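You operate a simulated robot arm through the tools that you are given. There is no shell and no other tool. Be economical: measure what you need, move in short steps, check, and stop when the job is done.

You are at the controls of a simulated robot arm. One attempt, no reset.

JOB
Put things in order on the bar centre. At the end: the yellow lemon stands on top of the orange flat pad; the orange powder scoop stands where the yellow lemon stood; the clear rice tub stands where the orange powder scoop stood; the purple clothes peg from the bar centre stands on top of the orange citrus half; whatever was shut is shut again. Leave all else as you found it, and nothing knocked over.

Only the result counts: the job must be done as asked and must still hold three seconds after the hand-in. Knocking over, shifting, dropping, spilling or breaking anything else fails it.

ROBOT AND FRAMES
A 6-joint arm with a two-finger parallel gripper, fixed in place. Base frame: the origin is at the foot of the arm, x ahead of it, y to its left, z up; the work surface is at about z = 0. Units: m, degrees, N and s.
With the tool pointing down near the work surface it reaches from about 0.14 to 0.58 m from the base axis. Its first joint turns from -66.0 to 66.0 degrees. Payload 2.1 kg.
Tool frame: the origin (TCP) lies between the finger pads and is the grasp point; the fingertips stand 0.03 m ahead of it; z points along the fingers, y is the line along which they close. Largest opening 0.094 m; finger width 0.028, thickness 0.01; the body of the gripper, 0.05 by 0.096 m, starts 0.055 m behind the TCP.
Orientation is that of the tool frame in the base frame, as a unit quaternion [w, x, y, z]. With the fingers straight down and closing along the base's y, the tool's x points along the base's -x, its y along +y and its z along -z.

CONTROLS
- The arm moves only by the tool send_rows. Its argument "moves" is a list of rows, each a list of 7 numbers: the finger opening in m, from 0 to 0.094, then the shift along the tool's x, y, z in m, then the turn, a rotation vector about the tool's x, y, z in degrees. In form: [[gripper, x, y, z, ax, ay, az], ...]. A call has 1 to 20 rows; each row is the pose to reach, as a shift and turn from the pose commanded when the call began, along the tool's axes at that moment. A row lasts 0.2 s, in which the tool goes at most 0.05 m and 8.6 degrees; a call with a longer step from one row to the next is refused whole, and so is a gripper value outside its range. Where a pose cannot be reached the arm comes as near as it can. A force on the tool above 40 N (or 10 N above the force at the start of the call, whichever is more), or a blocked arm, ends the call early, and 0.2 s more pass. The fingers move at their own pace (about 0.072 m/s each) and stop on an object; they squeeze with about 34 N. The grip force told is the motor's: it shows also when the fingers shut on nothing. Time passes only in rows, and 0.2 s behind the last, so rows that repeat a pose let the fingers close. The reply holds the time, the measured pose of the TCP, the force on the tool along the base axes, the opening and the grip force, in the units named above and with some noise.
- Cameras (640 x 400 px; columns grow to the right, rows downward): "scene" is fixed at [0.0573, -0.3764, 0.4756]; the picture's right is [0.75, -0.67, 0.00], its down [-0.43, -0.48, -0.77] and it looks along [0.51, 0.57, -0.64] (base axes); focal length 235 px, centre (320, 200). "wrist" rides on the gripper at [-0.037, 0, -0.058] in the tool frame; the picture's right is [0.00, -1.00, 0.00], its down [0.97, 0.00, -0.24] and it looks along [0.24, 0.00, 0.97] (tool axes); focal length 218 px, centre (320, 200).
- snapshot(camera): a new picture of that camera. No time passes.
- locate(camera, pixels): for up to 12 pixels [column, row] of the newest picture of that camera ("zoom" is the newest enlarged one), the place [x, y, z] in the base frame of the surface seen there, good to about 0.002 m. No time passes.
- inspect(camera, box): a new picture of the part [left, top, right, bottom] of that camera's present view, enlarged. No time passes.
- hand_in(): hands the job in; it is judged then, once.

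Work in short steps. Measure before you move; look again where a grasp or a placing could have gone wrong, and mend it. You have 80 turns and 38 pictures in all, those below and enlarged ones among them. Open the gripper and draw the arm clear of the work before you hand the job in, unless the task says otherwise; then end with one line.

The tools are called by a JSON object that holds its "api" and its "payload". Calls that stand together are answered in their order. send_rows: Moves the arm, as the interface text tells. Its arguments: {"type":"object","properties":{"moves":{"type":"array","items":{"type":"array","items":{"type":"number"}}}},"required":["moves"]} The other tools are called the same way: snapshot (camera) takes a picture; locate (camera, pixels) gives the place of the surface under pixels of a picture; inspect (camera, box) takes an enlarged picture of a part of a camera's view; hand_in () hands the job in.

At the start:

```text
t: 0.0
position: [0.3263, -0.0763, 0.2906]
orientation: [0.001, 0.0, 1.0, 0.0]
contact_force: [0.1, -1.0, -0.2]
opening: 0.0939
finger_force: 0.0
```

scene: 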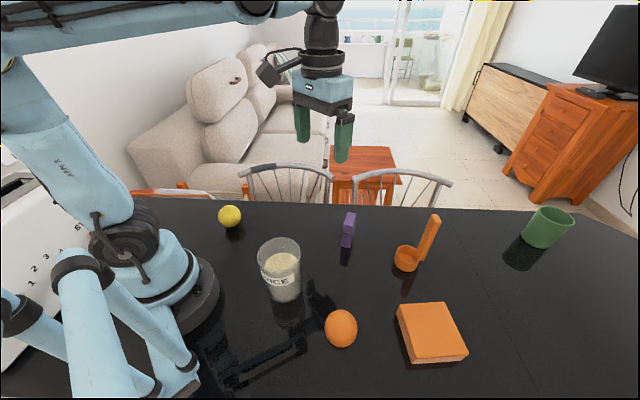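
wrist: 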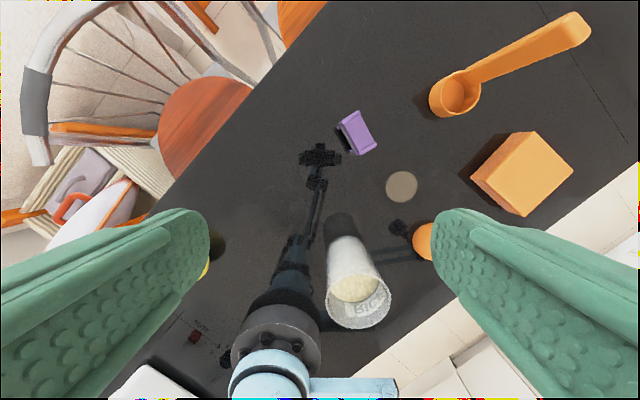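

The scene shows lemon (230,216), tub (280,270), peg (348,230), scoop (407,258), citrus (341,328), pad (430,332). I'll measure these and zoom in.

{"api": "inspect", "payload": {"camera": "scene", "box": [200, 190, 480, 365]}}

{"api": "locate", "payload": {"camera": "scene", "pixels": [[230, 210], [230, 222], [280, 262], [284, 296], [349, 214], [346, 244], [406, 262], [434, 220], [341, 314], [341, 330], [428, 325], [547, 225]]}}

{"api": "locate", "payload": {"camera": "wrist", "pixels": [[355, 290], [357, 318], [362, 132], [345, 130], [455, 95], [530, 47], [580, 28], [530, 165], [402, 186], [423, 240], [470, 178], [524, 215]]}}

```text
2.29 times, centred on (340, 278) of scene
```

zoom: 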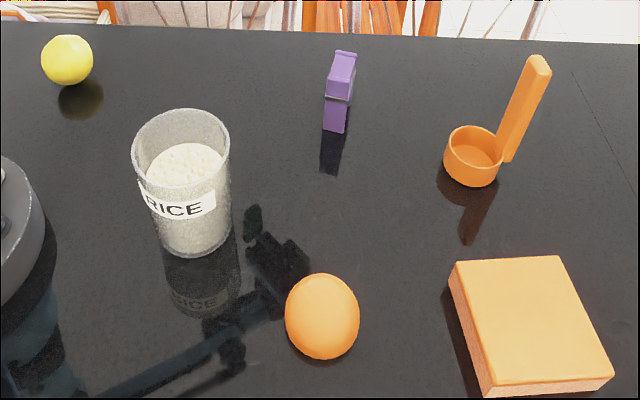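

```text
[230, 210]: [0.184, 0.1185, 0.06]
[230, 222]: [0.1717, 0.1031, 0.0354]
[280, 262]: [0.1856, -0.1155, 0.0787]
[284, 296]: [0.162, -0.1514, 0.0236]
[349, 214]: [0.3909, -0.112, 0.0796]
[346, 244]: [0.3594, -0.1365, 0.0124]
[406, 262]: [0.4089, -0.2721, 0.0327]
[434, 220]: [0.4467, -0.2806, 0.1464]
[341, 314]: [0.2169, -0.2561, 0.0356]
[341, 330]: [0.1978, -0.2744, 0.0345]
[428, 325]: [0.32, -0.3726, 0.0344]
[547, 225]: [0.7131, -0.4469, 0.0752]
```

```text
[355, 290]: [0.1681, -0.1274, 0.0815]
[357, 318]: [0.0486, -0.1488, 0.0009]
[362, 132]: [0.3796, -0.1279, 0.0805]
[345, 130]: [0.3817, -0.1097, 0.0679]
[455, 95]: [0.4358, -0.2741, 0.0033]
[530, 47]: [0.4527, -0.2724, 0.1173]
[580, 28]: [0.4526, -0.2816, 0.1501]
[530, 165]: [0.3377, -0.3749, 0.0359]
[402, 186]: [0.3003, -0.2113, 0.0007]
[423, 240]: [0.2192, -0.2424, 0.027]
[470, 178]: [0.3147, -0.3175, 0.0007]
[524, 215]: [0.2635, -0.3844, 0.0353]
```

The scoop's handle rises almost upright. I'll measure details in the zoom: scoop rim and handle, peg, tub rim, lemon, citrus and pad corners.

{"api": "locate", "payload": {"camera": "zoom", "pixels": [[447, 150], [473, 128], [497, 138], [475, 165], [462, 180], [478, 186], [506, 155], [512, 158], [524, 110], [538, 62], [500, 130], [540, 75]]}}

{"api": "locate", "payload": {"camera": "zoom", "pixels": [[336, 53], [354, 57], [329, 93], [348, 97], [325, 126], [343, 130], [340, 75], [134, 150], [228, 150], [182, 112], [182, 187], [185, 255]]}}

{"api": "locate", "payload": {"camera": "zoom", "pixels": [[67, 60], [44, 60], [90, 60], [68, 83], [68, 38], [323, 316], [288, 316], [356, 316], [323, 277], [323, 355], [460, 264], [555, 259]]}}

{"api": "locate", "payload": {"camera": "zoom", "pixels": [[608, 375], [490, 382], [535, 320], [490, 395], [180, 165], [220, 175], [160, 240], [210, 245], [310, 300], [335, 300], [310, 330], [335, 330]]}}

```text
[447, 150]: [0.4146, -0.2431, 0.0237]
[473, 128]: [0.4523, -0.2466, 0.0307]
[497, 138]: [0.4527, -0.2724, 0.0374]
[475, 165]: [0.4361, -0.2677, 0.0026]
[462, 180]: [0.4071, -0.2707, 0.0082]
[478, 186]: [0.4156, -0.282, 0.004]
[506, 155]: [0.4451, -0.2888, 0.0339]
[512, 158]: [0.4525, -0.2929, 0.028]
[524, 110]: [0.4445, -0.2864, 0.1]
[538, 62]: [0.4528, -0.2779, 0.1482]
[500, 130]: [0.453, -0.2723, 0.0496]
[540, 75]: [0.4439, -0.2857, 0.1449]
```

```text
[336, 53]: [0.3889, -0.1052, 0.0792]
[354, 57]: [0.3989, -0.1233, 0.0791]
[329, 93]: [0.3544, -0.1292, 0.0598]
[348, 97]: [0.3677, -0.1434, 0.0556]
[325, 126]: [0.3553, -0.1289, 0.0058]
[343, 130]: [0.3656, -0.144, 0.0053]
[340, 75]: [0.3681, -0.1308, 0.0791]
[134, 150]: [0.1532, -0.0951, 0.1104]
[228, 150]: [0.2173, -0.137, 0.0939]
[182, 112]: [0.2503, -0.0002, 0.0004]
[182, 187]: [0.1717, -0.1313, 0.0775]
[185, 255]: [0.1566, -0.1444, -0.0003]
```

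```text
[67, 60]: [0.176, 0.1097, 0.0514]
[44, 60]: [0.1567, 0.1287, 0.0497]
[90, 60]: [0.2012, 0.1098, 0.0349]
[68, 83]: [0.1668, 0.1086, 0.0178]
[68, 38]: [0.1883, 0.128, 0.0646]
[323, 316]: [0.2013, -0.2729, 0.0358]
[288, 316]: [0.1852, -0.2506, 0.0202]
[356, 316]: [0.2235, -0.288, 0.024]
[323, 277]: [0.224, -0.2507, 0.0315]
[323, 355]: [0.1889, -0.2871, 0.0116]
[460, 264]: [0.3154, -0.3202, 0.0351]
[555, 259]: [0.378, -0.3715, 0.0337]
```

```text
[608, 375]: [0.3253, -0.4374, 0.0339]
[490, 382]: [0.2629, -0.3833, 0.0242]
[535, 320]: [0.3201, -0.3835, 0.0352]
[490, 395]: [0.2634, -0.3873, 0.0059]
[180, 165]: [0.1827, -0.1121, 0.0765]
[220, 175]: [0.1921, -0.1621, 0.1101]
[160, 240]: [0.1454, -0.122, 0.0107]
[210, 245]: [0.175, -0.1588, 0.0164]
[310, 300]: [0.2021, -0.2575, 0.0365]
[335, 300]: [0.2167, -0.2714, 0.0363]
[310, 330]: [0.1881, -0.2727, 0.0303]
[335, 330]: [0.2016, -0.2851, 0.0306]
```

Next I bring the wrist camera over the scoop, citrus and pad area, staying high, to get a closer look from above.

{"api": "send_rows", "payload": {"moves": [[0.094, 0, -0.045, 0, 0, 0, 0], [0.094, -0.01, -0.09, 0, 0, 0, 0], [0.094, -0.02, -0.135, 0, 0, 0, 0], [0.094, -0.024, -0.174, 0, 0, 0, 0], [0.094, -0.024, -0.174, 0, 0, 0, 0]]}}

{"api": "snapshot", "payload": {"camera": "wrist"}}

```text
t: 1.2
position: [0.3511, -0.2511, 0.2884]
orientation: [0.001, 0.0, 1.0, 0.001]
contact_force: [-0.7, 0.5, -0.5]
opening: 0.0941
finger_force: 0.1
```

```text
34 pictures are left
```

wrist: 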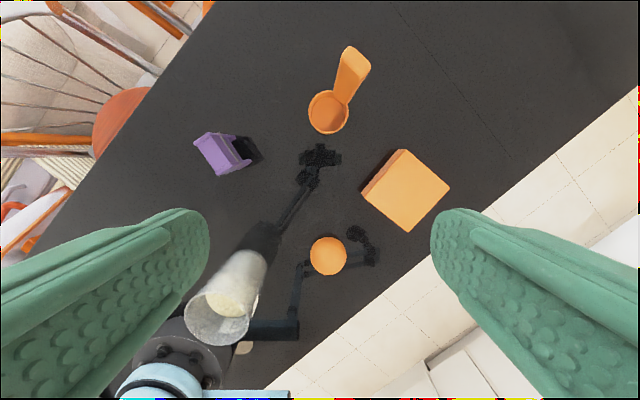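

The scoop (340,90), citrus (328,256) and peg (220,152) are now clear from above; I zoom there and measure.

{"api": "inspect", "payload": {"camera": "wrist", "box": [180, 30, 460, 205]}}

{"api": "locate", "payload": {"camera": "wrist", "pixels": [[328, 256], [311, 256], [346, 256], [328, 239], [328, 274], [328, 248], [328, 264], [340, 245], [316, 268], [362, 188], [405, 150], [450, 188]]}}

{"api": "locate", "payload": {"camera": "wrist", "pixels": [[409, 231], [328, 120], [310, 112], [347, 117], [324, 93], [326, 131], [350, 48], [369, 65], [353, 60], [350, 80], [342, 92], [352, 100]]}}

{"api": "locate", "payload": {"camera": "zoom", "pixels": [[32, 245], [75, 235], [130, 245], [165, 305], [95, 330], [60, 265], [90, 280], [120, 300], [150, 270], [160, 280], [180, 270], [80, 320]]}}

```text
2.29 times, centred on (320, 118) of wrist
```

zoom: 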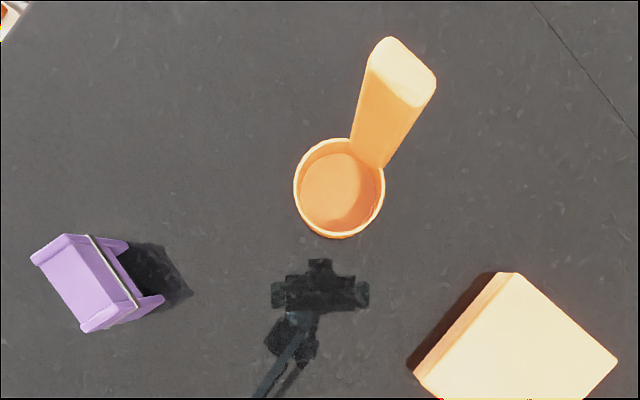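

```text
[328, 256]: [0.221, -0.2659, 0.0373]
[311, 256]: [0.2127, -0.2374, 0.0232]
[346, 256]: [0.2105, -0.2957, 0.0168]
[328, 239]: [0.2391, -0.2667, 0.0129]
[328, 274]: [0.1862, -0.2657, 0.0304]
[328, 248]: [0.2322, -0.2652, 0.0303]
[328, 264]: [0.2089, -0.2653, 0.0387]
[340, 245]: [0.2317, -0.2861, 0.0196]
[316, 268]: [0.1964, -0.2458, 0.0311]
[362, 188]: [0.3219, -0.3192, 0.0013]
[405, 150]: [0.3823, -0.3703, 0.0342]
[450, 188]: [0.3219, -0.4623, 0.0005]
```

```text
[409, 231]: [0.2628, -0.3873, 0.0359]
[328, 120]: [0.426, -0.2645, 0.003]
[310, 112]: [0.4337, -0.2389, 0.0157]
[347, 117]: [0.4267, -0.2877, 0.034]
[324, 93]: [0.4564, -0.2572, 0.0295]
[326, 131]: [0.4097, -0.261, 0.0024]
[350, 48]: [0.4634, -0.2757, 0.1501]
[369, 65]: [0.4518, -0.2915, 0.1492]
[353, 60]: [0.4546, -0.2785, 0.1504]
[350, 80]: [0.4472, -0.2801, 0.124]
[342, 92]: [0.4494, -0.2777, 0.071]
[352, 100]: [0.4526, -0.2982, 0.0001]
```

```text
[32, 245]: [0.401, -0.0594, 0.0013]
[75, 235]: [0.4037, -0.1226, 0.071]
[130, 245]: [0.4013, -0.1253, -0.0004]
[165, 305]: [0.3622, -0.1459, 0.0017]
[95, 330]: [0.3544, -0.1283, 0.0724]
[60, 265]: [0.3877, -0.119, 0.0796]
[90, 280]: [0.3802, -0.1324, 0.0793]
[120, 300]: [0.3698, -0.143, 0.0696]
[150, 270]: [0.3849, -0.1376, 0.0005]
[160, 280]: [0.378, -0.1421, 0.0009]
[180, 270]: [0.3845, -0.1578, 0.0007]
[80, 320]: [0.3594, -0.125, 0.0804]
```

The citrus is a dome (top z≈0.039 at (0.209,-0.267)), and the peg seems to have two legs with a gap between. I inspect the peg and citrus more closely.

{"api": "inspect", "payload": {"camera": "scene", "box": [316, 200, 380, 260]}}

{"api": "inspect", "payload": {"camera": "wrist", "box": [185, 120, 275, 185]}}

{"api": "inspect", "payload": {"camera": "scene", "box": [311, 300, 375, 355]}}

```text
6.67 times, centred on (348, 230) of scene
```

zoom: 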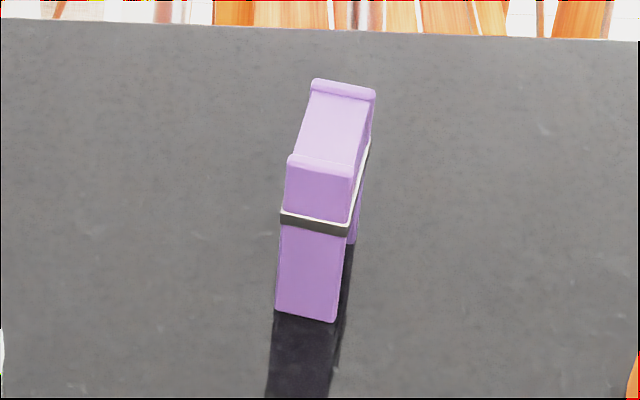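

```text
6.15 times, centred on (230, 152) of wrist
```

zoom: 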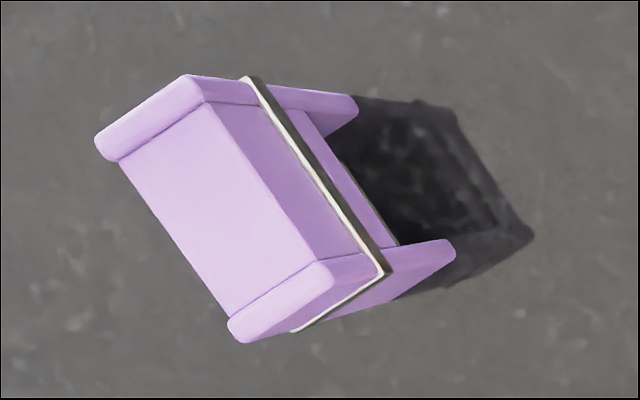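

```text
7.27 times, centred on (343, 328) of scene
```

zoom: 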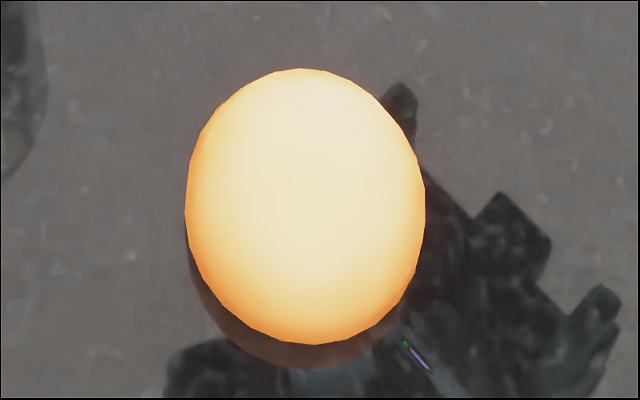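

The peg is an arch on two end legs; the dome is rounded, so I'll deal with that carefully at the end. First the lemon: I go above it for a wrist view.

{"api": "send_rows", "payload": {"moves": [[0.094, 0.017, 0.041, 0, 0, 0, 0], [0.094, 0.034, 0.082, 0, 0, 0, 0], [0.094, 0.051, 0.124, 0, 0, 0, 0], [0.094, 0.068, 0.165, 0, 0, 0, 0], [0.094, 0.085, 0.206, 0, 0, 0, 0], [0.094, 0.101, 0.247, 0, 0, 0, 0], [0.094, 0.118, 0.289, 0.01, 0, 0, 0], [0.094, 0.135, 0.33, 0.02, 0, 0, 0], [0.094, 0.151, 0.371, 0.03, 0, 0, 0], [0.094, 0.151, 0.371, 0.03, 0, 0, 0]]}}

{"api": "snapshot", "payload": {"camera": "wrist"}}

```text
t: 3.4
position: [0.1983, 0.1176, 0.261]
orientation: [0.001, 0.0, 1.0, -0.001]
contact_force: [-0.2, 0.3, 0.7]
opening: 0.094
finger_force: 0.1
```

```text
29 pictures are left
```

wrist: 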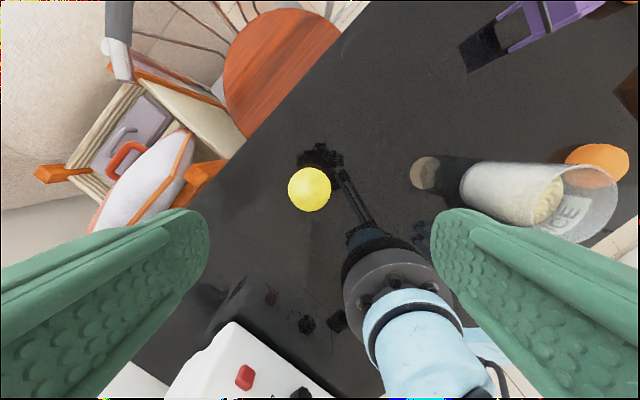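

The lemon is at (309,189), about 43 px across. I measure its top and sides.

{"api": "locate", "payload": {"camera": "wrist", "pixels": [[309, 189], [291, 189], [327, 189], [309, 171], [309, 207], [300, 180], [318, 180], [300, 198], [318, 198], [309, 183], [430, 172], [470, 185]]}}

```text
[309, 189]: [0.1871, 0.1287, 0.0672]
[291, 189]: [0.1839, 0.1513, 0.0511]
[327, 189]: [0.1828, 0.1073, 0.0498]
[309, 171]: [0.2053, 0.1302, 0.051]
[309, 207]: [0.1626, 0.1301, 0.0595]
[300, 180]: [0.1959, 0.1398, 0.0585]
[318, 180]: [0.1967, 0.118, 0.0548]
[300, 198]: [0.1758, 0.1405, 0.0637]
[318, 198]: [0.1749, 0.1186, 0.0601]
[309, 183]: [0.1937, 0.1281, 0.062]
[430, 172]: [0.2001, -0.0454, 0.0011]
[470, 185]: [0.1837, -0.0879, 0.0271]
```

Lemon centre is about (0.181, 0.129), top z≈0.066. I move over it, descend to TCP z≈0.036, then close.

{"api": "send_rows", "payload": {"moves": [[0.094, 0.0173, 0.0114, 0.03, 0, 0, 0], [0.094, 0.0173, 0.0114, 0.075, 0, 0, 0], [0.094, 0.0173, 0.0114, 0.12, 0, 0, 0], [0.094, 0.0173, 0.0114, 0.165, 0, 0, 0], [0.094, 0.0173, 0.0114, 0.2, 0, 0, 0], [0.094, 0.0173, 0.0114, 0.225, 0, 0, 0], [0.094, 0.0173, 0.0114, 0.225, 0, 0, 0]]}}

{"api": "send_rows", "payload": {"moves": [[0.07, 0, 0, 0, 0, 0, 0], [0.05, 0, 0, 0, 0, 0, 0], [0.05, 0, 0, 0, 0, 0, 0], [0.05, 0, 0, 0, 0, 0, 0]]}}

{"api": "snapshot", "payload": {"camera": "scene"}}

```text
t: 5.0
position: [0.1827, 0.1323, 0.0336]
orientation: [0.001, 0.0, 1.0, 0.0]
contact_force: [-0.4, -0.2, 0.0]
opening: 0.0938
finger_force: 0.0
```

```text
t: 6.0
position: [0.1825, 0.1308, 0.0337]
orientation: [0.0, 0.0, 1.0, 0.0]
contact_force: [-0.6, -0.3, 0.3]
opening: 0.0563
finger_force: 34.1
```

```text
28 pictures are left
```

scene: 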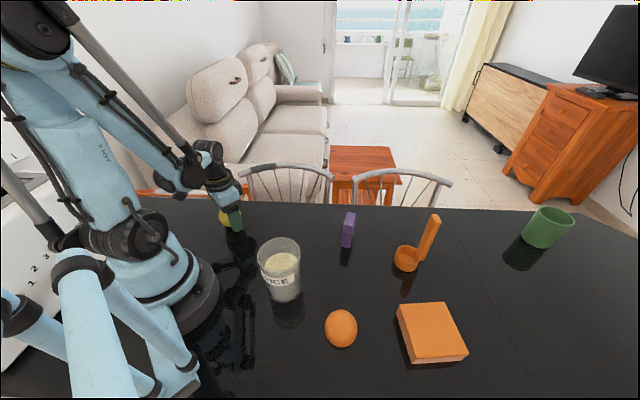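

The grip holds the lemon (opening 0.056). I lift it and carry it high over to the pad at (0.320,-0.378).

{"api": "send_rows", "payload": {"moves": [[0.05, 0, 0, -0.03, 0, 0, 0], [0.05, 0, 0, -0.075, 0, 0, 0], [0.05, 0, 0, -0.12, 0, 0, 0], [0.05, 0, 0, -0.16, 0, 0, 0], [0.05, -0.0115, -0.042, -0.16, 0, 0, 0], [0.05, -0.023, -0.085, -0.16, 0, 0, 0], [0.05, -0.0345, -0.127, -0.16, 0, 0, 0], [0.05, -0.046, -0.169, -0.16, 0, 0, 0], [0.05, -0.0575, -0.212, -0.16, 0, 0, 0], [0.05, -0.069, -0.254, -0.16, 0, 0, 0], [0.05, -0.0805, -0.296, -0.16, 0, 0, 0], [0.05, -0.092, -0.339, -0.16, 0, 0, 0], [0.05, -0.1035, -0.381, -0.16, 0, 0, 0], [0.05, -0.115, -0.423, -0.16, 0, 0, 0], [0.05, -0.1265, -0.466, -0.16, 0, 0, 0], [0.05, -0.138, -0.508, -0.16, 0, 0, 0], [0.05, -0.138, -0.508, -0.16, 0, 0, 0], [0.05, -0.138, -0.508, -0.16, 0, 0, 0]]}}

{"api": "snapshot", "payload": {"camera": "wrist"}}

```text
t: 9.8
position: [0.3211, -0.3768, 0.193]
orientation: [0.0, 0.0, 1.0, 0.0]
contact_force: [0.4, 0.2, 0.5]
opening: 0.05
finger_force: 0.0
```

```text
27 pictures are left
```

wrist: 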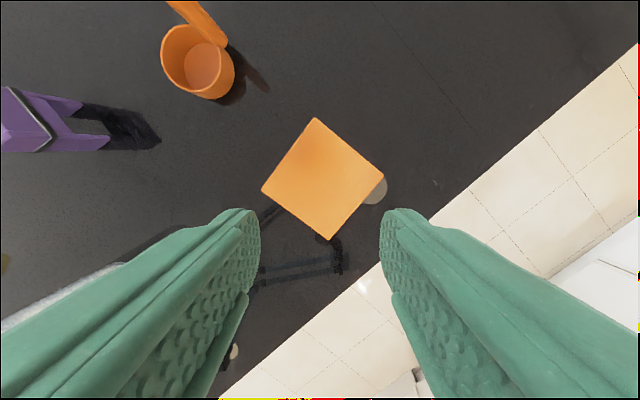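

The fingers are at 0.050 with no force, so the lemon has slipped out. I look for it.

{"api": "snapshot", "payload": {"camera": "scene"}}

```text
26 pictures are left
```

scene: 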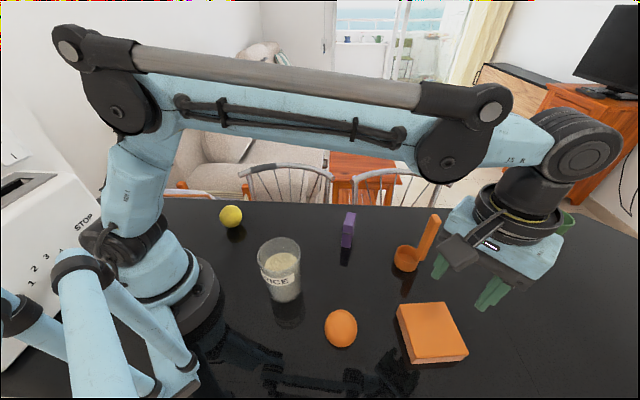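

The lemon is still standing near its place at (231,216). I measure it and go back above it.

{"api": "locate", "payload": {"camera": "scene", "pixels": [[231, 210], [231, 216], [231, 222], [223, 216], [239, 216], [231, 207], [231, 227]]}}

{"api": "send_rows", "payload": {"moves": [[0.06, 0.0105, 0.042, -0.01, 0, 0, 0], [0.08, 0.021, 0.085, -0.02, 0, 0, 0], [0.094, 0.0315, 0.127, -0.03, 0, 0, 0], [0.094, 0.042, 0.169, -0.03, 0, 0, 0], [0.094, 0.0525, 0.212, -0.03, 0, 0, 0], [0.094, 0.063, 0.254, -0.03, 0, 0, 0], [0.094, 0.0735, 0.296, -0.03, 0, 0, 0], [0.094, 0.084, 0.339, -0.03, 0, 0, 0], [0.094, 0.0945, 0.381, -0.03, 0, 0, 0], [0.094, 0.105, 0.423, -0.02, 0, 0, 0], [0.094, 0.1155, 0.466, -0.01, 0, 0, 0], [0.094, 0.138, 0.508, 0, 0, 0, 0], [0.094, 0.138, 0.508, 0, 0, 0, 0]]}}

{"api": "snapshot", "payload": {"camera": "wrist"}}

```text
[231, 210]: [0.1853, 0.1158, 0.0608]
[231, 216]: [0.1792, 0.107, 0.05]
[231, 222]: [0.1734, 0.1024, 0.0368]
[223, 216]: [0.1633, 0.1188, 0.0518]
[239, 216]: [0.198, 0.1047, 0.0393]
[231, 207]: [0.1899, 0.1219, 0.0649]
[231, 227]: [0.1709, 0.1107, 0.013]
```

```text
t: 12.6
position: [0.181, 0.1307, 0.1947]
orientation: [0.001, 0.0, 1.0, -0.001]
contact_force: [0.1, -0.1, -0.3]
opening: 0.094
finger_force: 0.0
```

```text
25 pictures are left
```

wrist: 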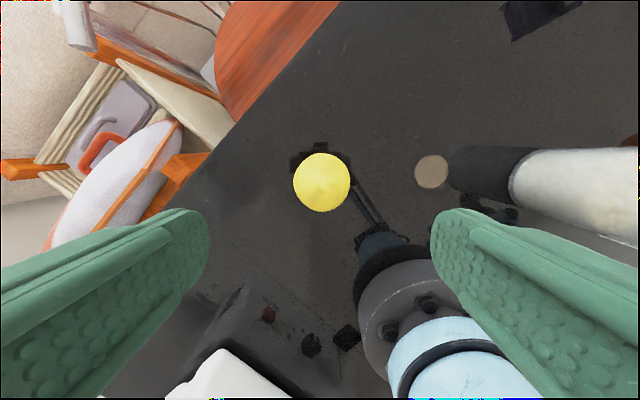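

The lemon is at (322,182), centre ≈(0.182,0.129), essentially where it was. I'll regrasp slightly lower and with a full-close command, then lift slowly and check.

{"api": "send_rows", "payload": {"moves": [[0.094, -0.001, -0.0015, 0.045, 0, 0, 0], [0.094, -0.001, -0.0015, 0.09, 0, 0, 0], [0.094, -0.001, -0.0015, 0.13, 0, 0, 0], [0.094, -0.001, -0.0015, 0.15, 0, 0, 0], [0.094, -0.001, -0.0015, 0.162, 0, 0, 0], [0.094, -0.001, -0.0015, 0.162, 0, 0, 0], [0.07, -0.001, -0.0015, 0.162, 0, 0, 0], [0.04, -0.001, -0.0015, 0.162, 0, 0, 0], [0, -0.001, -0.0015, 0.162, 0, 0, 0], [0, -0.001, -0.0015, 0.162, 0, 0, 0], [0, -0.001, -0.0015, 0.162, 0, 0, 0]]}}

{"api": "send_rows", "payload": {"moves": [[0, 0, 0, -0.005, 0, 0, 0], [0, 0, 0, -0.01, 0, 0, 0], [0, 0, 0, -0.015, 0, 0, 0]]}}

{"api": "snapshot", "payload": {"camera": "wrist"}}

```text
t: 15.0
position: [0.1836, 0.1286, 0.0326]
orientation: [0.001, 0.001, 1.0, 0.001]
contact_force: [-0.1, -0.5, -0.4]
opening: 0.0562
finger_force: 34.3
```

```text
t: 15.8
position: [0.1823, 0.1297, 0.0477]
orientation: [0.001, 0.0, 1.0, 0.0]
contact_force: [0.6, -1.1, -0.6]
opening: 0.056
finger_force: 33.5
```

```text
24 pictures are left
```

wrist: 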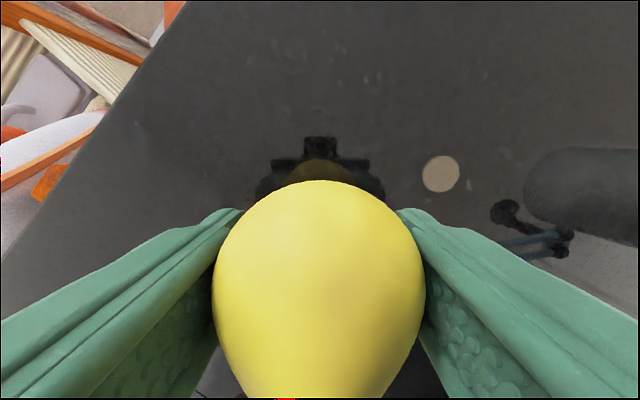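

It is held and lifting (opening 0.056, reflection separated). I continue up slowly, then check.

{"api": "send_rows", "payload": {"moves": [[0, 0, 0, -0.02, 0, 0, 0], [0, 0, 0, -0.04, 0, 0, 0], [0, 0, 0, -0.06, 0, 0, 0], [0, 0, 0, -0.08, 0, 0, 0], [0, 0, 0, -0.1, 0, 0, 0], [0, 0, 0, -0.12, 0, 0, 0], [0, 0, 0, -0.135, 0, 0, 0], [0, 0, 0, -0.145, 0, 0, 0], [0, 0, 0, -0.145, 0, 0, 0]]}}

```text
t: 17.8
position: [0.1827, 0.1296, 0.1929]
orientation: [0.002, 0.0, 1.0, 0.0]
contact_force: [1.0, 0.3, -0.2]
opening: 0.0562
finger_force: 33.9
```

Still held. I carry it smoothly to above the pad.

{"api": "send_rows", "payload": {"moves": [[0, -0.004, -0.015, 0, 0, 0, 0], [0, -0.012, -0.043, 0, 0, 0, 0], [0, -0.02, -0.075, 0, 0, 0, 0], [0, -0.029, -0.107, 0, 0, 0, 0], [0, -0.038, -0.139, 0, 0, 0, 0], [0, -0.047, -0.171, 0, 0, 0, 0], [0, -0.056, -0.204, 0, 0, 0, 0], [0, -0.065, -0.237, 0, 0, 0, 0], [0, -0.074, -0.27, 0, 0, 0, 0], [0, -0.083, -0.303, 0, 0, 0, 0], [0, -0.092, -0.336, 0, 0, 0, 0], [0, -0.101, -0.369, 0, 0, 0, 0], [0, -0.11, -0.402, 0, 0, 0, 0], [0, -0.119, -0.435, 0, 0, 0, 0], [0, -0.127, -0.466, 0, 0, 0, 0], [0, -0.133, -0.49, 0, 0, 0, 0], [0, -0.1365, -0.503, 0, 0, 0, 0], [0, -0.1375, -0.507, 0, 0, 0, 0], [0, -0.1375, -0.507, 0, 0, 0, 0]]}}

{"api": "snapshot", "payload": {"camera": "wrist"}}

```text
t: 21.8
position: [0.3221, -0.378, 0.1922]
orientation: [0.001, 0.0, 1.0, 0.001]
contact_force: [0.2, 0.1, -1.2]
opening: 0.0557
finger_force: 34.4
```

```text
23 pictures are left
```

wrist: 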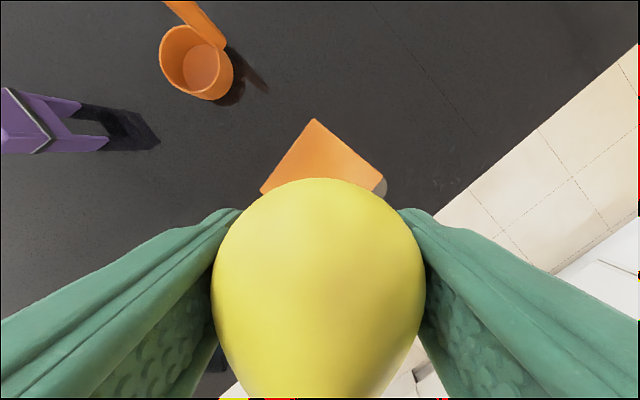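

The lemon is still held over the pad. I lower by 0.124 (touch expected at ≈0.1255) and check force.

{"api": "send_rows", "payload": {"moves": [[0, 0, 0, 0.02, 0, 0, 0], [0, 0, 0, 0.05, 0, 0, 0], [0, 0, 0, 0.08, 0, 0, 0], [0, 0, 0, 0.1, 0, 0, 0], [0, 0, 0, 0.113, 0, 0, 0], [0, 0, 0, 0.12, 0, 0, 0], [0, 0, 0, 0.124, 0, 0, 0], [0, 0, 0, 0.124, 0, 0, 0]]}}

{"api": "send_rows", "payload": {"moves": [[0, 0, 0, 0.0015, 0, 0, 0], [0, 0, 0, 0.0015, 0, 0, 0]]}}

```text
t: 23.6
position: [0.321, -0.3769, 0.0678]
orientation: [0.002, 0.0, 1.0, 0.0]
contact_force: [0.6, 0.3, 7.9]
opening: 0.0557
finger_force: 34.4
```

```text
t: 24.2
position: [0.3219, -0.3775, 0.0679]
orientation: [0.0, 0.0, 1.0, 0.0]
contact_force: [-1.9, 3.4, 36.1]
opening: 0.056
finger_force: 34.4
```

It touches the pad. I back off 1.5 mm and open the fingers gently.

{"api": "send_rows", "payload": {"moves": [[0, 0, 0, -0.0017, 0, 0, 0], [0, 0, 0, -0.0017, 0, 0, 0], [0.06, 0, 0, -0.0017, 0, 0, 0], [0.066, 0, 0, -0.0017, 0, 0, 0], [0.075, 0, 0, -0.0017, 0, 0, 0], [0.085, 0, 0, -0.0017, 0, 0, 0], [0.085, 0, 0, -0.0017, 0, 0, 0]]}}

{"api": "inspect", "payload": {"camera": "scene", "box": [340, 220, 520, 380]}}

```text
t: 25.8
position: [0.321, -0.3772, 0.0682]
orientation: [0.001, 0.0, 1.0, 0.001]
contact_force: [0.4, 0.8, 0.1]
opening: 0.0852
finger_force: 0.1
```

```text
2.50 times, centred on (430, 300) of scene
```

zoom: 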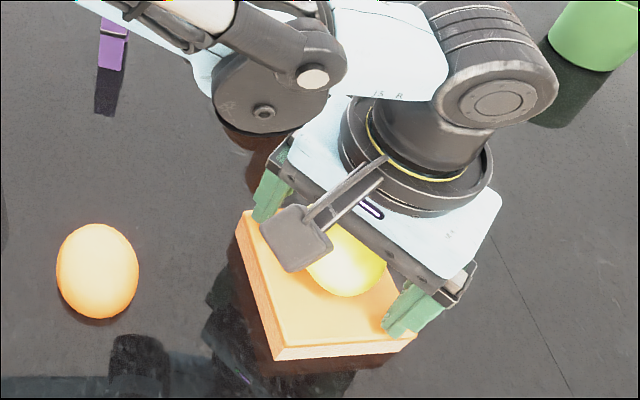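

The lemon sits on the pad (zoom (345,270)), fingers free. I retreat straight up, then move over the scoop handle while turning the gripper by 49.5° so it closes across the handle's thickness.

{"api": "send_rows", "payload": {"moves": [[0.085, 0, 0, -0.02, 0, 0, 0], [0.085, 0, 0, -0.06, 0, 0, 0], [0.085, 0, 0, -0.105, 0, 0, 0], [0.085, 0, 0, -0.15, 0, 0, 0], [0.085, 0, 0, -0.185, 0, 0, 0], [0.085, -0.019, 0.0135, -0.185, 0, 0, -7.1], [0.085, -0.038, 0.027, -0.185, 0, 0, -14.2], [0.085, -0.056, 0.04, -0.185, 0, 0, -21.3], [0.085, -0.075, 0.054, -0.185, 0, 0, -28.4], [0.085, -0.094, 0.067, -0.185, 0, 0, -35.5], [0.085, -0.113, 0.081, -0.185, 0, 0, -42.6], [0.085, -0.1315, 0.094, -0.185, 0, 0, -49.5], [0.085, -0.1315, 0.094, -0.185, 0, 0, -49.5]]}}

{"api": "snapshot", "payload": {"camera": "wrist"}}

{"api": "inspect", "payload": {"camera": "scene", "box": [380, 230, 500, 370]}}

```text
t: 28.6
position: [0.4529, -0.2824, 0.2529]
orientation: [0.0, -0.42, 0.908, 0.001]
contact_force: [0.8, 0.4, -0.8]
opening: 0.0851
finger_force: 0.0
```

```text
21 pictures are left
```

wrist: 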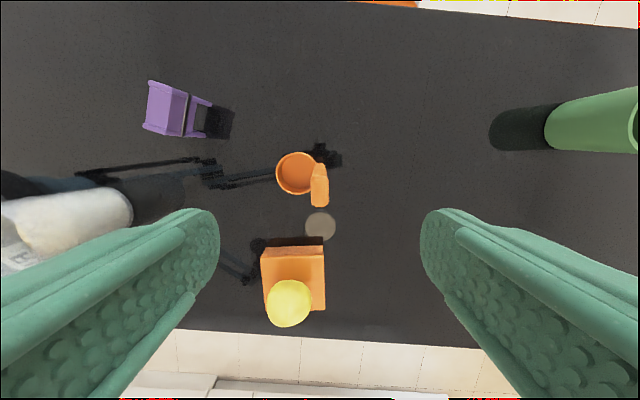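

```text
2.86 times, centred on (440, 300) of scene
```

zoom: 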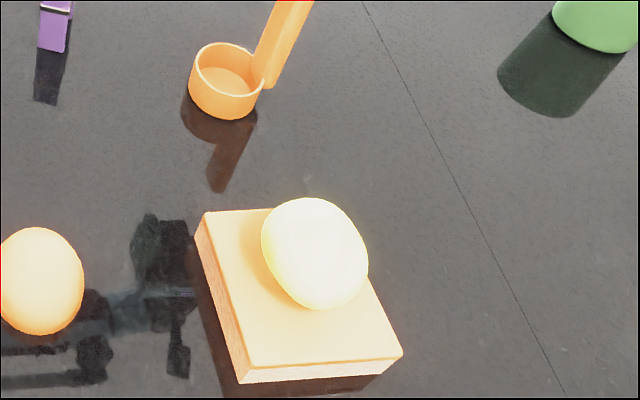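

The lemon rests on the pad. I measure the scoop handle top and cup rim in this wrist view.

{"api": "locate", "payload": {"camera": "wrist", "pixels": [[320, 172], [313, 197], [327, 197], [320, 204], [320, 190], [295, 170], [278, 173], [295, 154], [296, 193], [311, 162], [313, 180], [290, 305]]}}

{"api": "inspect", "payload": {"camera": "wrist", "box": [256, 135, 352, 215]}}

```text
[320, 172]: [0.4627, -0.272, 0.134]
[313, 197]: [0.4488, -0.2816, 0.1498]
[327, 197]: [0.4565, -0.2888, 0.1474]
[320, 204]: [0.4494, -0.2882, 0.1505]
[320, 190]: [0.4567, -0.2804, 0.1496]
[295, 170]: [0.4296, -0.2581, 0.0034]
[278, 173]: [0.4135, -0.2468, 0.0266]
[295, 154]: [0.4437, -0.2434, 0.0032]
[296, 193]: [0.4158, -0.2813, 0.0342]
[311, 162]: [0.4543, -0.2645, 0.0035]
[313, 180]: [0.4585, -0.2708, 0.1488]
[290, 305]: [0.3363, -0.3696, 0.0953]
```

```text
5.00 times, centred on (304, 175) of wrist
```

zoom: 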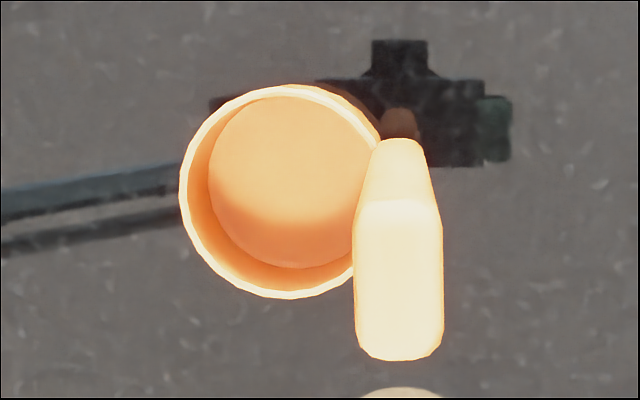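

The handle is centred between the fingers; cup centre ≈(0.433,-0.263). I descend 0.14 around the handle top and close.

{"api": "send_rows", "payload": {"moves": [[0.085, 0, 0, 0.04, 0, 0, 0], [0.085, 0, 0, 0.08, 0, 0, 0], [0.085, 0, 0, 0.115, 0, 0, 0], [0.085, 0, 0, 0.14, 0, 0, 0], [0.085, 0, 0, 0.14, 0, 0, 0], [0.06, 0, 0, 0.14, 0, 0, 0], [0.04, 0, 0, 0.14, 0, 0, 0], [0.02, 0, 0, 0.14, 0, 0, 0], [0.01, 0, 0, 0.14, 0, 0, 0], [0, 0, 0, 0.14, 0, 0, 0], [0, 0, 0, 0.14, 0, 0, 0]]}}

```text
t: 31.0
position: [0.4509, -0.2849, 0.1126]
orientation: [0.001, -0.419, 0.908, 0.0]
contact_force: [1.0, -0.4, -1.1]
opening: 0.0175
finger_force: 34.1
```

Gripped at 0.0175. I lift 0.13 and check before carrying.

{"api": "send_rows", "payload": {"moves": [[0, 0, 0, -0.005, 0, 0, 0], [0, 0, 0, -0.015, 0, 0, 0], [0, 0, 0, -0.035, 0, 0, 0], [0, 0, 0, -0.06, 0, 0, 0], [0, 0, 0, -0.085, 0, 0, 0], [0, 0, 0, -0.11, 0, 0, 0], [0, 0, 0, -0.125, 0, 0, 0], [0, 0, 0, -0.13, 0, 0, 0], [0, 0, 0, -0.13, 0, 0, 0]]}}

{"api": "snapshot", "payload": {"camera": "scene"}}

```text
t: 33.0
position: [0.4541, -0.2839, 0.2444]
orientation: [0.0, -0.418, 0.908, 0.001]
contact_force: [-0.4, -0.2, -1.3]
opening: 0.0177
finger_force: 33.3
```

```text
18 pictures are left
```

scene: 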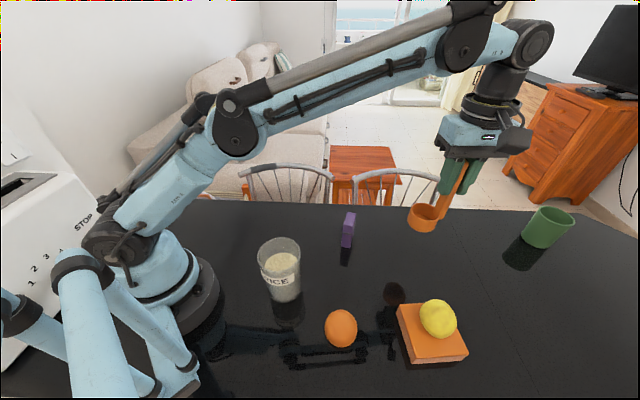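

The scoop hangs level at (423,217). I carry it to the lemon's old place (shift −0.251, +0.392).

{"api": "send_rows", "payload": {"moves": [[0, -0.005, 0.015, 0, 0, 0, 0], [0, -0.014, 0.045, 0, 0, 0, 0], [0, -0.025, 0.082, 0, 0, 0, 0], [0, -0.037, 0.12, 0, 0, 0, 0], [0, -0.049, 0.158, 0, 0, 0, 0], [0, -0.06, 0.196, 0, 0, 0, 0], [0, -0.072, 0.234, 0, 0, 0, 0], [0, -0.084, 0.272, 0, 0, 0, 0], [0, -0.095, 0.31, 0, 0, 0, 0], [0, -0.107, 0.348, 0, 0, 0, 0], [0, -0.118, 0.385, 0, 0, 0, 0], [0, -0.128, 0.418, 0, 0, 0, 0], [0, -0.134, 0.438, 0, 0, 0, 0], [0, -0.1367, 0.4459, 0, 0, 0, 0], [0, -0.1367, 0.4459, 0, 0, 0, 0], [0, -0.1367, 0.4459, 0, 0, 0, 0]]}}

{"api": "send_rows", "payload": {"moves": [[0, 0, 0, 0.02, 0, 0, 0], [0, 0, 0, 0.05, 0, 0, 0], [0, 0, 0, 0.08, 0, 0, 0], [0, 0, 0, 0.105, 0, 0, 0], [0, 0, 0, 0.12, 0, 0, 0], [0, 0, 0, 0.126, 0, 0, 0], [0, 0, 0, 0.128, 0, 0, 0], [0, 0, 0, 0.128, 0, 0, 0]]}}

{"api": "inspect", "payload": {"camera": "scene", "box": [160, 150, 320, 260]}}

```text
t: 36.4
position: [0.2024, 0.1092, 0.2447]
orientation: [0.0, -0.419, 0.908, 0.0]
contact_force: [-0.8, 0.7, -0.9]
opening: 0.0173
finger_force: 33.7
```

```text
t: 38.2
position: [0.2024, 0.1106, 0.1157]
orientation: [0.0, -0.419, 0.908, 0.0]
contact_force: [0.3, -0.6, -0.8]
opening: 0.0174
finger_force: 34.0
```

```text
3.64 times, centred on (240, 205) of scene
```

zoom: 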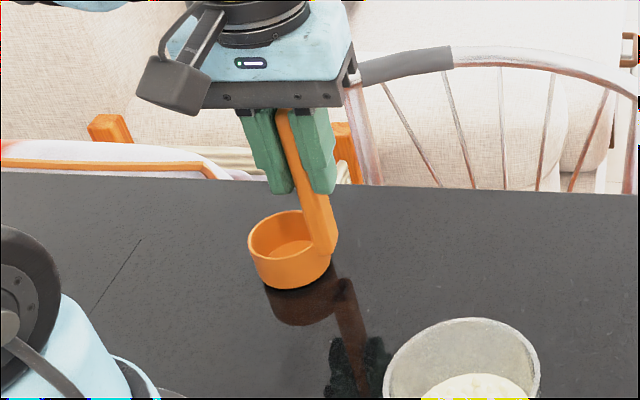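

Just above the table. I lower 2 mm more, then open, then rise.

{"api": "send_rows", "payload": {"moves": [[0, 0, 0, 0.001, 0, 0, 0], [0, 0, 0, 0.002, 0, 0, 0], [0, 0, 0, 0.002, 0, 0, 0]]}}

{"api": "send_rows", "payload": {"moves": [[0.02, 0, 0, 0, 0, 0, 0], [0.03, 0, 0, 0, 0, 0, 0], [0.05, 0, 0, 0, 0, 0, 0], [0.06, 0, 0, 0, 0, 0, 0], [0.06, 0, 0, 0, 0, 0, 0], [0.06, 0, 0, -0.04, 0, 0, 0], [0.06, 0, 0, -0.08, 0, 0, 0], [0.06, 0, 0, -0.12, 0, 0, 0], [0.06, 0, 0, -0.14, 0, 0, 0], [0.06, 0, 0, -0.14, 0, 0, 0]]}}

{"api": "inspect", "payload": {"camera": "scene", "box": [180, 170, 340, 310]}}

```text
t: 39.0
position: [0.2018, 0.1101, 0.1142]
orientation: [0.001, -0.419, 0.908, 0.0]
contact_force: [-0.6, -0.5, -1.3]
opening: 0.0176
finger_force: 34.0
```

```text
t: 41.2
position: [0.2053, 0.111, 0.2555]
orientation: [0.001, -0.419, 0.908, 0.0]
contact_force: [-0.1, 0.6, -0.2]
opening: 0.06
finger_force: 0.0
```

```text
2.86 times, centred on (260, 240) of scene
```

zoom: 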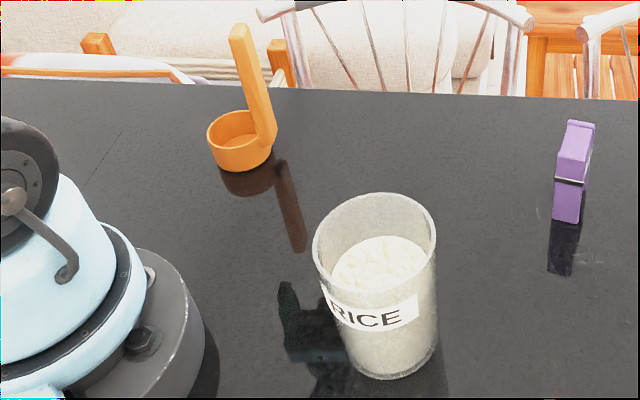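

The scoop stands properly. Next the rice tub: I move above it and look down.

{"api": "send_rows", "payload": {"moves": [[0.07, 0.033, -0.023, -0.01, 0, 0, 0], [0.09, 0.067, -0.046, -0.02, 0, 0, 0], [0.094, 0.1, -0.069, -0.03, 0, 0, 0], [0.094, 0.133, -0.092, -0.03, 0, 0, 0], [0.094, 0.167, -0.115, -0.03, 0, 0, 0], [0.094, 0.2, -0.137, -0.03, 0, 0, 0], [0.094, 0.2, -0.137, -0.03, 0, 0, 0]]}}

{"api": "snapshot", "payload": {"camera": "wrist"}}

```text
t: 42.8
position: [0.1743, -0.1338, 0.2841]
orientation: [0.001, -0.419, 0.908, 0.0]
contact_force: [-0.5, 0.0, -0.3]
opening: 0.094
finger_force: 0.0
```

```text
15 pictures are left
```

wrist: 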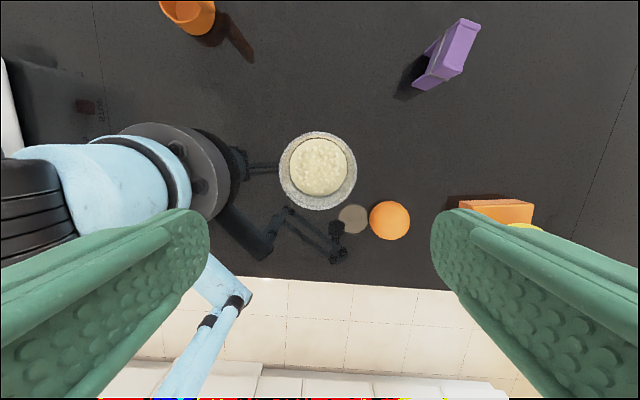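

The tub rim spans cols 278–357, rows 131–211. I verify its rim and position.

{"api": "locate", "payload": {"camera": "wrist", "pixels": [[280, 171], [355, 171], [317, 133], [317, 209], [290, 144], [345, 144], [290, 198], [345, 198], [318, 167], [279, 165], [356, 165], [302, 209]]}}

{"api": "inspect", "payload": {"camera": "wrist", "box": [265, 120, 425, 250]}}

```text
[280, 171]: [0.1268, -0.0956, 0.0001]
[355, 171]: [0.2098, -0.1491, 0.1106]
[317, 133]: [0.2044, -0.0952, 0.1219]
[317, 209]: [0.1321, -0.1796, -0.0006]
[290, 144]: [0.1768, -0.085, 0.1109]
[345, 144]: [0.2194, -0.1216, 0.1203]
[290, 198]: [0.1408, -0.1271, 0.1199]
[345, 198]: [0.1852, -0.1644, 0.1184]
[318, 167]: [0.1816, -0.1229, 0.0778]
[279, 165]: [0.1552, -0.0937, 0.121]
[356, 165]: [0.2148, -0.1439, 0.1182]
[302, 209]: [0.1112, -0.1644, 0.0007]
```

```text
3.08 times, centred on (345, 185) of wrist
```

zoom: 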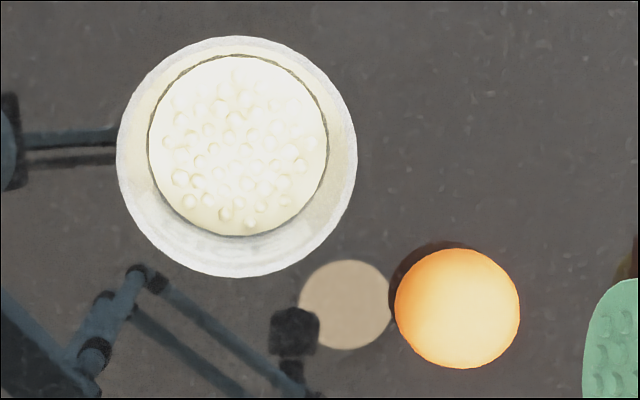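

Rim centre ≈(0.180,−0.125), radius ≈0.040, height 0.12. I centre and descend to TCP z≈0.078.

{"api": "send_rows", "payload": {"moves": [[0.094, -0.0104, 0.0014, 0.02, 0, 0, 0], [0.094, -0.0104, 0.0014, 0.06, 0, 0, 0], [0.094, -0.0104, 0.0014, 0.09, 0, 0, 0], [0.094, -0.0104, 0.0014, 0.11, 0, 0, 0], [0.094, -0.0104, 0.0014, 0.13, 0, 0, 0], [0.094, -0.0104, 0.0014, 0.15, 0, 0, 0], [0.094, -0.0104, 0.0014, 0.17, 0, 0, 0], [0.094, -0.0104, 0.0014, 0.19, 0, 0, 0], [0.094, -0.0104, 0.0014, 0.205, 0, 0, 0], [0.094, -0.0104, 0.0014, 0.205, 0, 0, 0]]}}

{"api": "inspect", "payload": {"camera": "scene", "box": [200, 170, 380, 320]}}

```text
t: 45.0
position: [0.1824, -0.1237, 0.0782]
orientation: [0.001, -0.418, 0.908, 0.0]
contact_force: [0.8, 0.1, -0.3]
opening: 0.0942
finger_force: 0.1
```

```text
2.67 times, centred on (290, 245) of scene
```

zoom: 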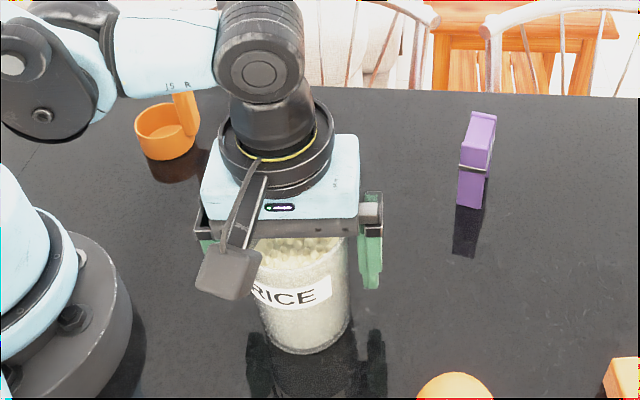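

The tub is between the fingers. I close and lift slightly.

{"api": "send_rows", "payload": {"moves": [[0.085, 0, 0, 0, 0, 0, 0], [0.075, 0, 0, 0, 0, 0, 0], [0.06, 0, 0, 0, 0, 0, 0], [0.04, 0, 0, 0, 0, 0, 0], [0, 0, 0, 0, 0, 0, 0], [0, 0, 0, 0, 0, 0, 0]]}}

{"api": "send_rows", "payload": {"moves": [[0, 0, 0, -0.005, 0, 0, 0], [0, 0, 0, -0.012, 0, 0, 0], [0, 0, 0, -0.025, 0, 0, 0], [0, 0, 0, -0.04, 0, 0, 0], [0, 0, 0, -0.055, 0, 0, 0], [0, 0, 0, -0.075, 0, 0, 0], [0, 0, 0, -0.095, 0, 0, 0], [0, 0, 0, -0.11, 0, 0, 0], [0, 0, 0, -0.115, 0, 0, 0], [0, 0, 0, -0.115, 0, 0, 0]]}}

{"api": "snapshot", "payload": {"camera": "scene"}}

```text
t: 46.4
position: [0.1828, -0.1238, 0.0778]
orientation: [0.001, -0.419, 0.908, 0.0]
contact_force: [0.4, -0.1, -0.6]
opening: 0.0825
finger_force: 34.1
```

```text
t: 48.6
position: [0.1825, -0.1221, 0.1926]
orientation: [0.001, -0.419, 0.908, 0.001]
contact_force: [0.6, 0.1, -2.5]
opening: 0.0823
finger_force: 33.8
```

```text
12 pictures are left
```

scene: 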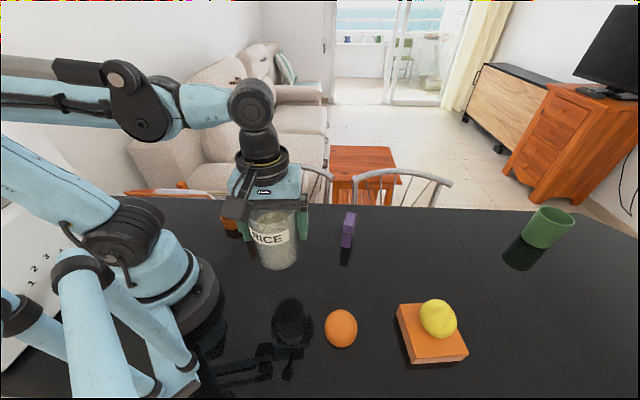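

The tub is held level. I carry it smoothly to the scoop's old place.

{"api": "send_rows", "payload": {"moves": [[0, -0.0015, -0.0075, 0, 0, 0, 0], [0, -0.005, -0.024, 0, 0, 0, 0], [0, -0.01, -0.048, 0, 0, 0, 0], [0, -0.0155, -0.076, 0, 0, 0, 0], [0, -0.0215, -0.106, 0, 0, 0, 0], [0, -0.0275, -0.136, 0, 0, 0, 0], [0, -0.0335, -0.166, 0, 0, 0, 0], [0, -0.0395, -0.196, 0, 0, 0, 0], [0, -0.045, -0.224, 0, 0, 0, 0], [0, -0.05, -0.248, 0, 0, 0, 0], [0, -0.054, -0.267, 0, 0, 0, 0], [0, -0.0565, -0.279, 0, 0, 0, 0], [0, -0.0573, -0.2835, 0, 0, 0, 0], [0, -0.0573, -0.2835, 0, 0, 0, 0]]}}

{"api": "send_rows", "payload": {"moves": [[0, 0, 0, 0.008, 0, 0, 0], [0, 0, 0, 0.025, 0, 0, 0], [0, 0, 0, 0.05, 0, 0, 0], [0, 0, 0, 0.075, 0, 0, 0], [0, 0, 0, 0.095, 0, 0, 0], [0, 0, 0, 0.107, 0, 0, 0], [0, 0, 0, 0.113, 0, 0, 0], [0, 0, 0, 0.113, 0, 0, 0]]}}

{"api": "send_rows", "payload": {"moves": [[0, 0, 0, 0.001, 0, 0, 0], [0, 0, 0, 0.0015, 0, 0, 0], [0, 0, 0, 0.0015, 0, 0, 0]]}}

```text
t: 51.6
position: [0.4354, -0.2602, 0.1929]
orientation: [0.0, -0.419, 0.908, 0.0]
contact_force: [0.3, 0.3, -3.4]
opening: 0.0818
finger_force: 34.1
```

```text
t: 53.4
position: [0.4354, -0.2626, 0.0799]
orientation: [0.001, -0.419, 0.908, 0.001]
contact_force: [0.1, 0.0, -3.5]
opening: 0.0823
finger_force: 34.0
```

```text
t: 54.2
position: [0.4346, -0.2631, 0.0786]
orientation: [0.001, -0.419, 0.908, 0.0]
contact_force: [-0.2, 0.3, -3.1]
opening: 0.0821
finger_force: 34.6
```

Not yet in contact (−3 N is the tub's weight); I lower another 1 mm.

{"api": "send_rows", "payload": {"moves": [[0, 0, 0, 0.001, 0, 0, 0], [0, 0, 0, 0.001, 0, 0, 0]]}}

```text
t: 54.8
position: [0.435, -0.2622, 0.0775]
orientation: [0.0, -0.419, 0.908, 0.0]
contact_force: [-0.4, 0.0, 0.8]
opening: 0.0818
finger_force: 34.5
```

Contact now. I open and rise straight up.

{"api": "send_rows", "payload": {"moves": [[0.084, 0, 0, 0, 0, 0, 0], [0.09, 0, 0, 0, 0, 0, 0], [0.094, 0, 0, 0, 0, 0, 0], [0.094, 0, 0, 0, 0, 0, 0], [0.094, 0, 0, -0.02, 0, 0, 0], [0.094, 0, 0, -0.05, 0, 0, 0], [0.094, 0, 0, -0.09, 0, 0, 0], [0.094, 0, 0, -0.13, 0, 0, 0], [0.094, 0, 0, -0.17, 0, 0, 0], [0.094, 0, 0, -0.19, 0, 0, 0]]}}

{"api": "snapshot", "payload": {"camera": "wrist"}}

```text
t: 57.0
position: [0.4351, -0.2657, 0.2689]
orientation: [0.001, -0.42, 0.908, 0.0]
contact_force: [0.0, 0.4, 0.3]
opening: 0.0943
finger_force: 0.1
```

```text
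11 pictures are left
```

wrist: 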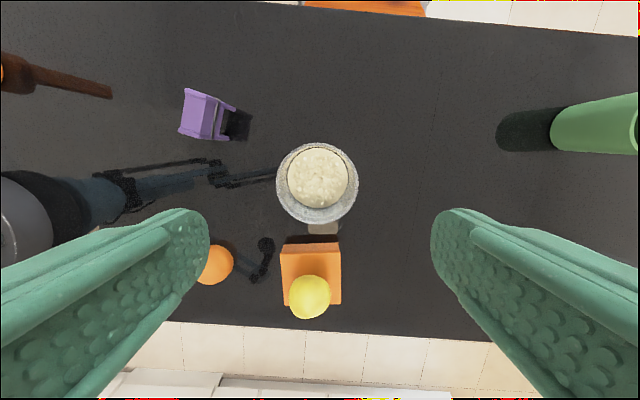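

The tub stands at the scoop's old place. Now I go over the peg (centre ≈(0.378,−0.126), long axis ≈34°), turning 15.7° to close across its thin side, and check alignment.

{"api": "send_rows", "payload": {"moves": [[0.094, -0.017, 0.033, 0, 0, 0, 5], [0.08, -0.034, 0.066, 0, 0, 0, 10], [0.06, -0.051, 0.1, 0, 0, 0, 15.7], [0.06, -0.0686, 0.1329, 0.01, 0, 0, 15.7], [0.06, -0.0686, 0.1329, 0.03, 0, 0, 15.7], [0.06, -0.0686, 0.1329, 0.03, 0, 0, 15.7]]}}

{"api": "snapshot", "payload": {"camera": "wrist"}}

```text
t: 58.4
position: [0.3788, -0.1233, 0.2365]
orientation: [0.001, -0.29, 0.957, 0.0]
contact_force: [-0.2, 0.6, 0.8]
opening: 0.0601
finger_force: 0.0
```

```text
10 pictures are left
```

wrist: 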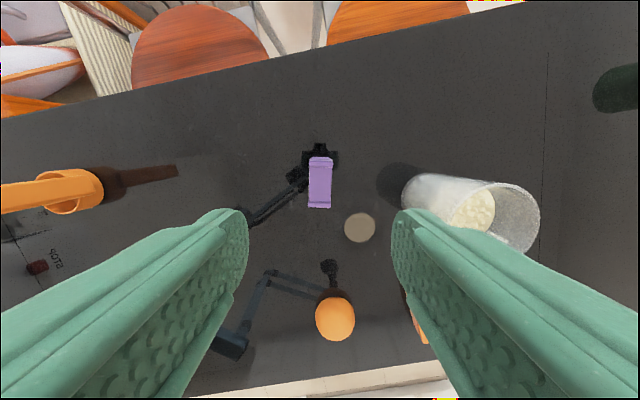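

The peg is centred between the fingers (320,182). I descend to TCP z≈0.06 and grip.

{"api": "send_rows", "payload": {"moves": [[0.06, -0.002, 0, 0.04, 0, 0, 0], [0.06, -0.002, 0, 0.08, 0, 0, 0], [0.06, -0.002, 0, 0.12, 0, 0, 0], [0.06, -0.002, 0, 0.155, 0, 0, 0], [0.06, -0.002, 0, 0.1765, 0, 0, 0], [0.06, -0.002, 0, 0.1765, 0, 0, 0], [0.04, -0.002, 0, 0.1765, 0, 0, 0], [0.03, -0.002, 0, 0.1765, 0, 0, 0], [0.01, -0.002, 0, 0.1765, 0, 0, 0], [0, -0.002, 0, 0.1765, 0, 0, 0], [0, -0.002, 0, 0.1765, 0, 0, 0]]}}

{"api": "send_rows", "payload": {"moves": [[0, 0, 0, -0.005, 0, 0, 0], [0, 0, 0, -0.02, 0, 0, 0], [0, 0, 0, -0.05, 0, 0, 0], [0, 0, 0, -0.08, 0, 0, 0], [0, 0, 0, -0.1, 0, 0, 0], [0, 0, 0, -0.1, 0, 0, 0]]}}

```text
t: 60.8
position: [0.3806, -0.1217, 0.0606]
orientation: [0.0, -0.291, 0.957, -0.001]
contact_force: [0.0, -0.6, 0.4]
opening: 0.0252
finger_force: 34.4
```

```text
t: 62.2
position: [0.3793, -0.1233, 0.1625]
orientation: [0.002, -0.29, 0.957, 0.0]
contact_force: [-0.5, 0.0, 0.0]
opening: 0.0251
finger_force: 33.8
```

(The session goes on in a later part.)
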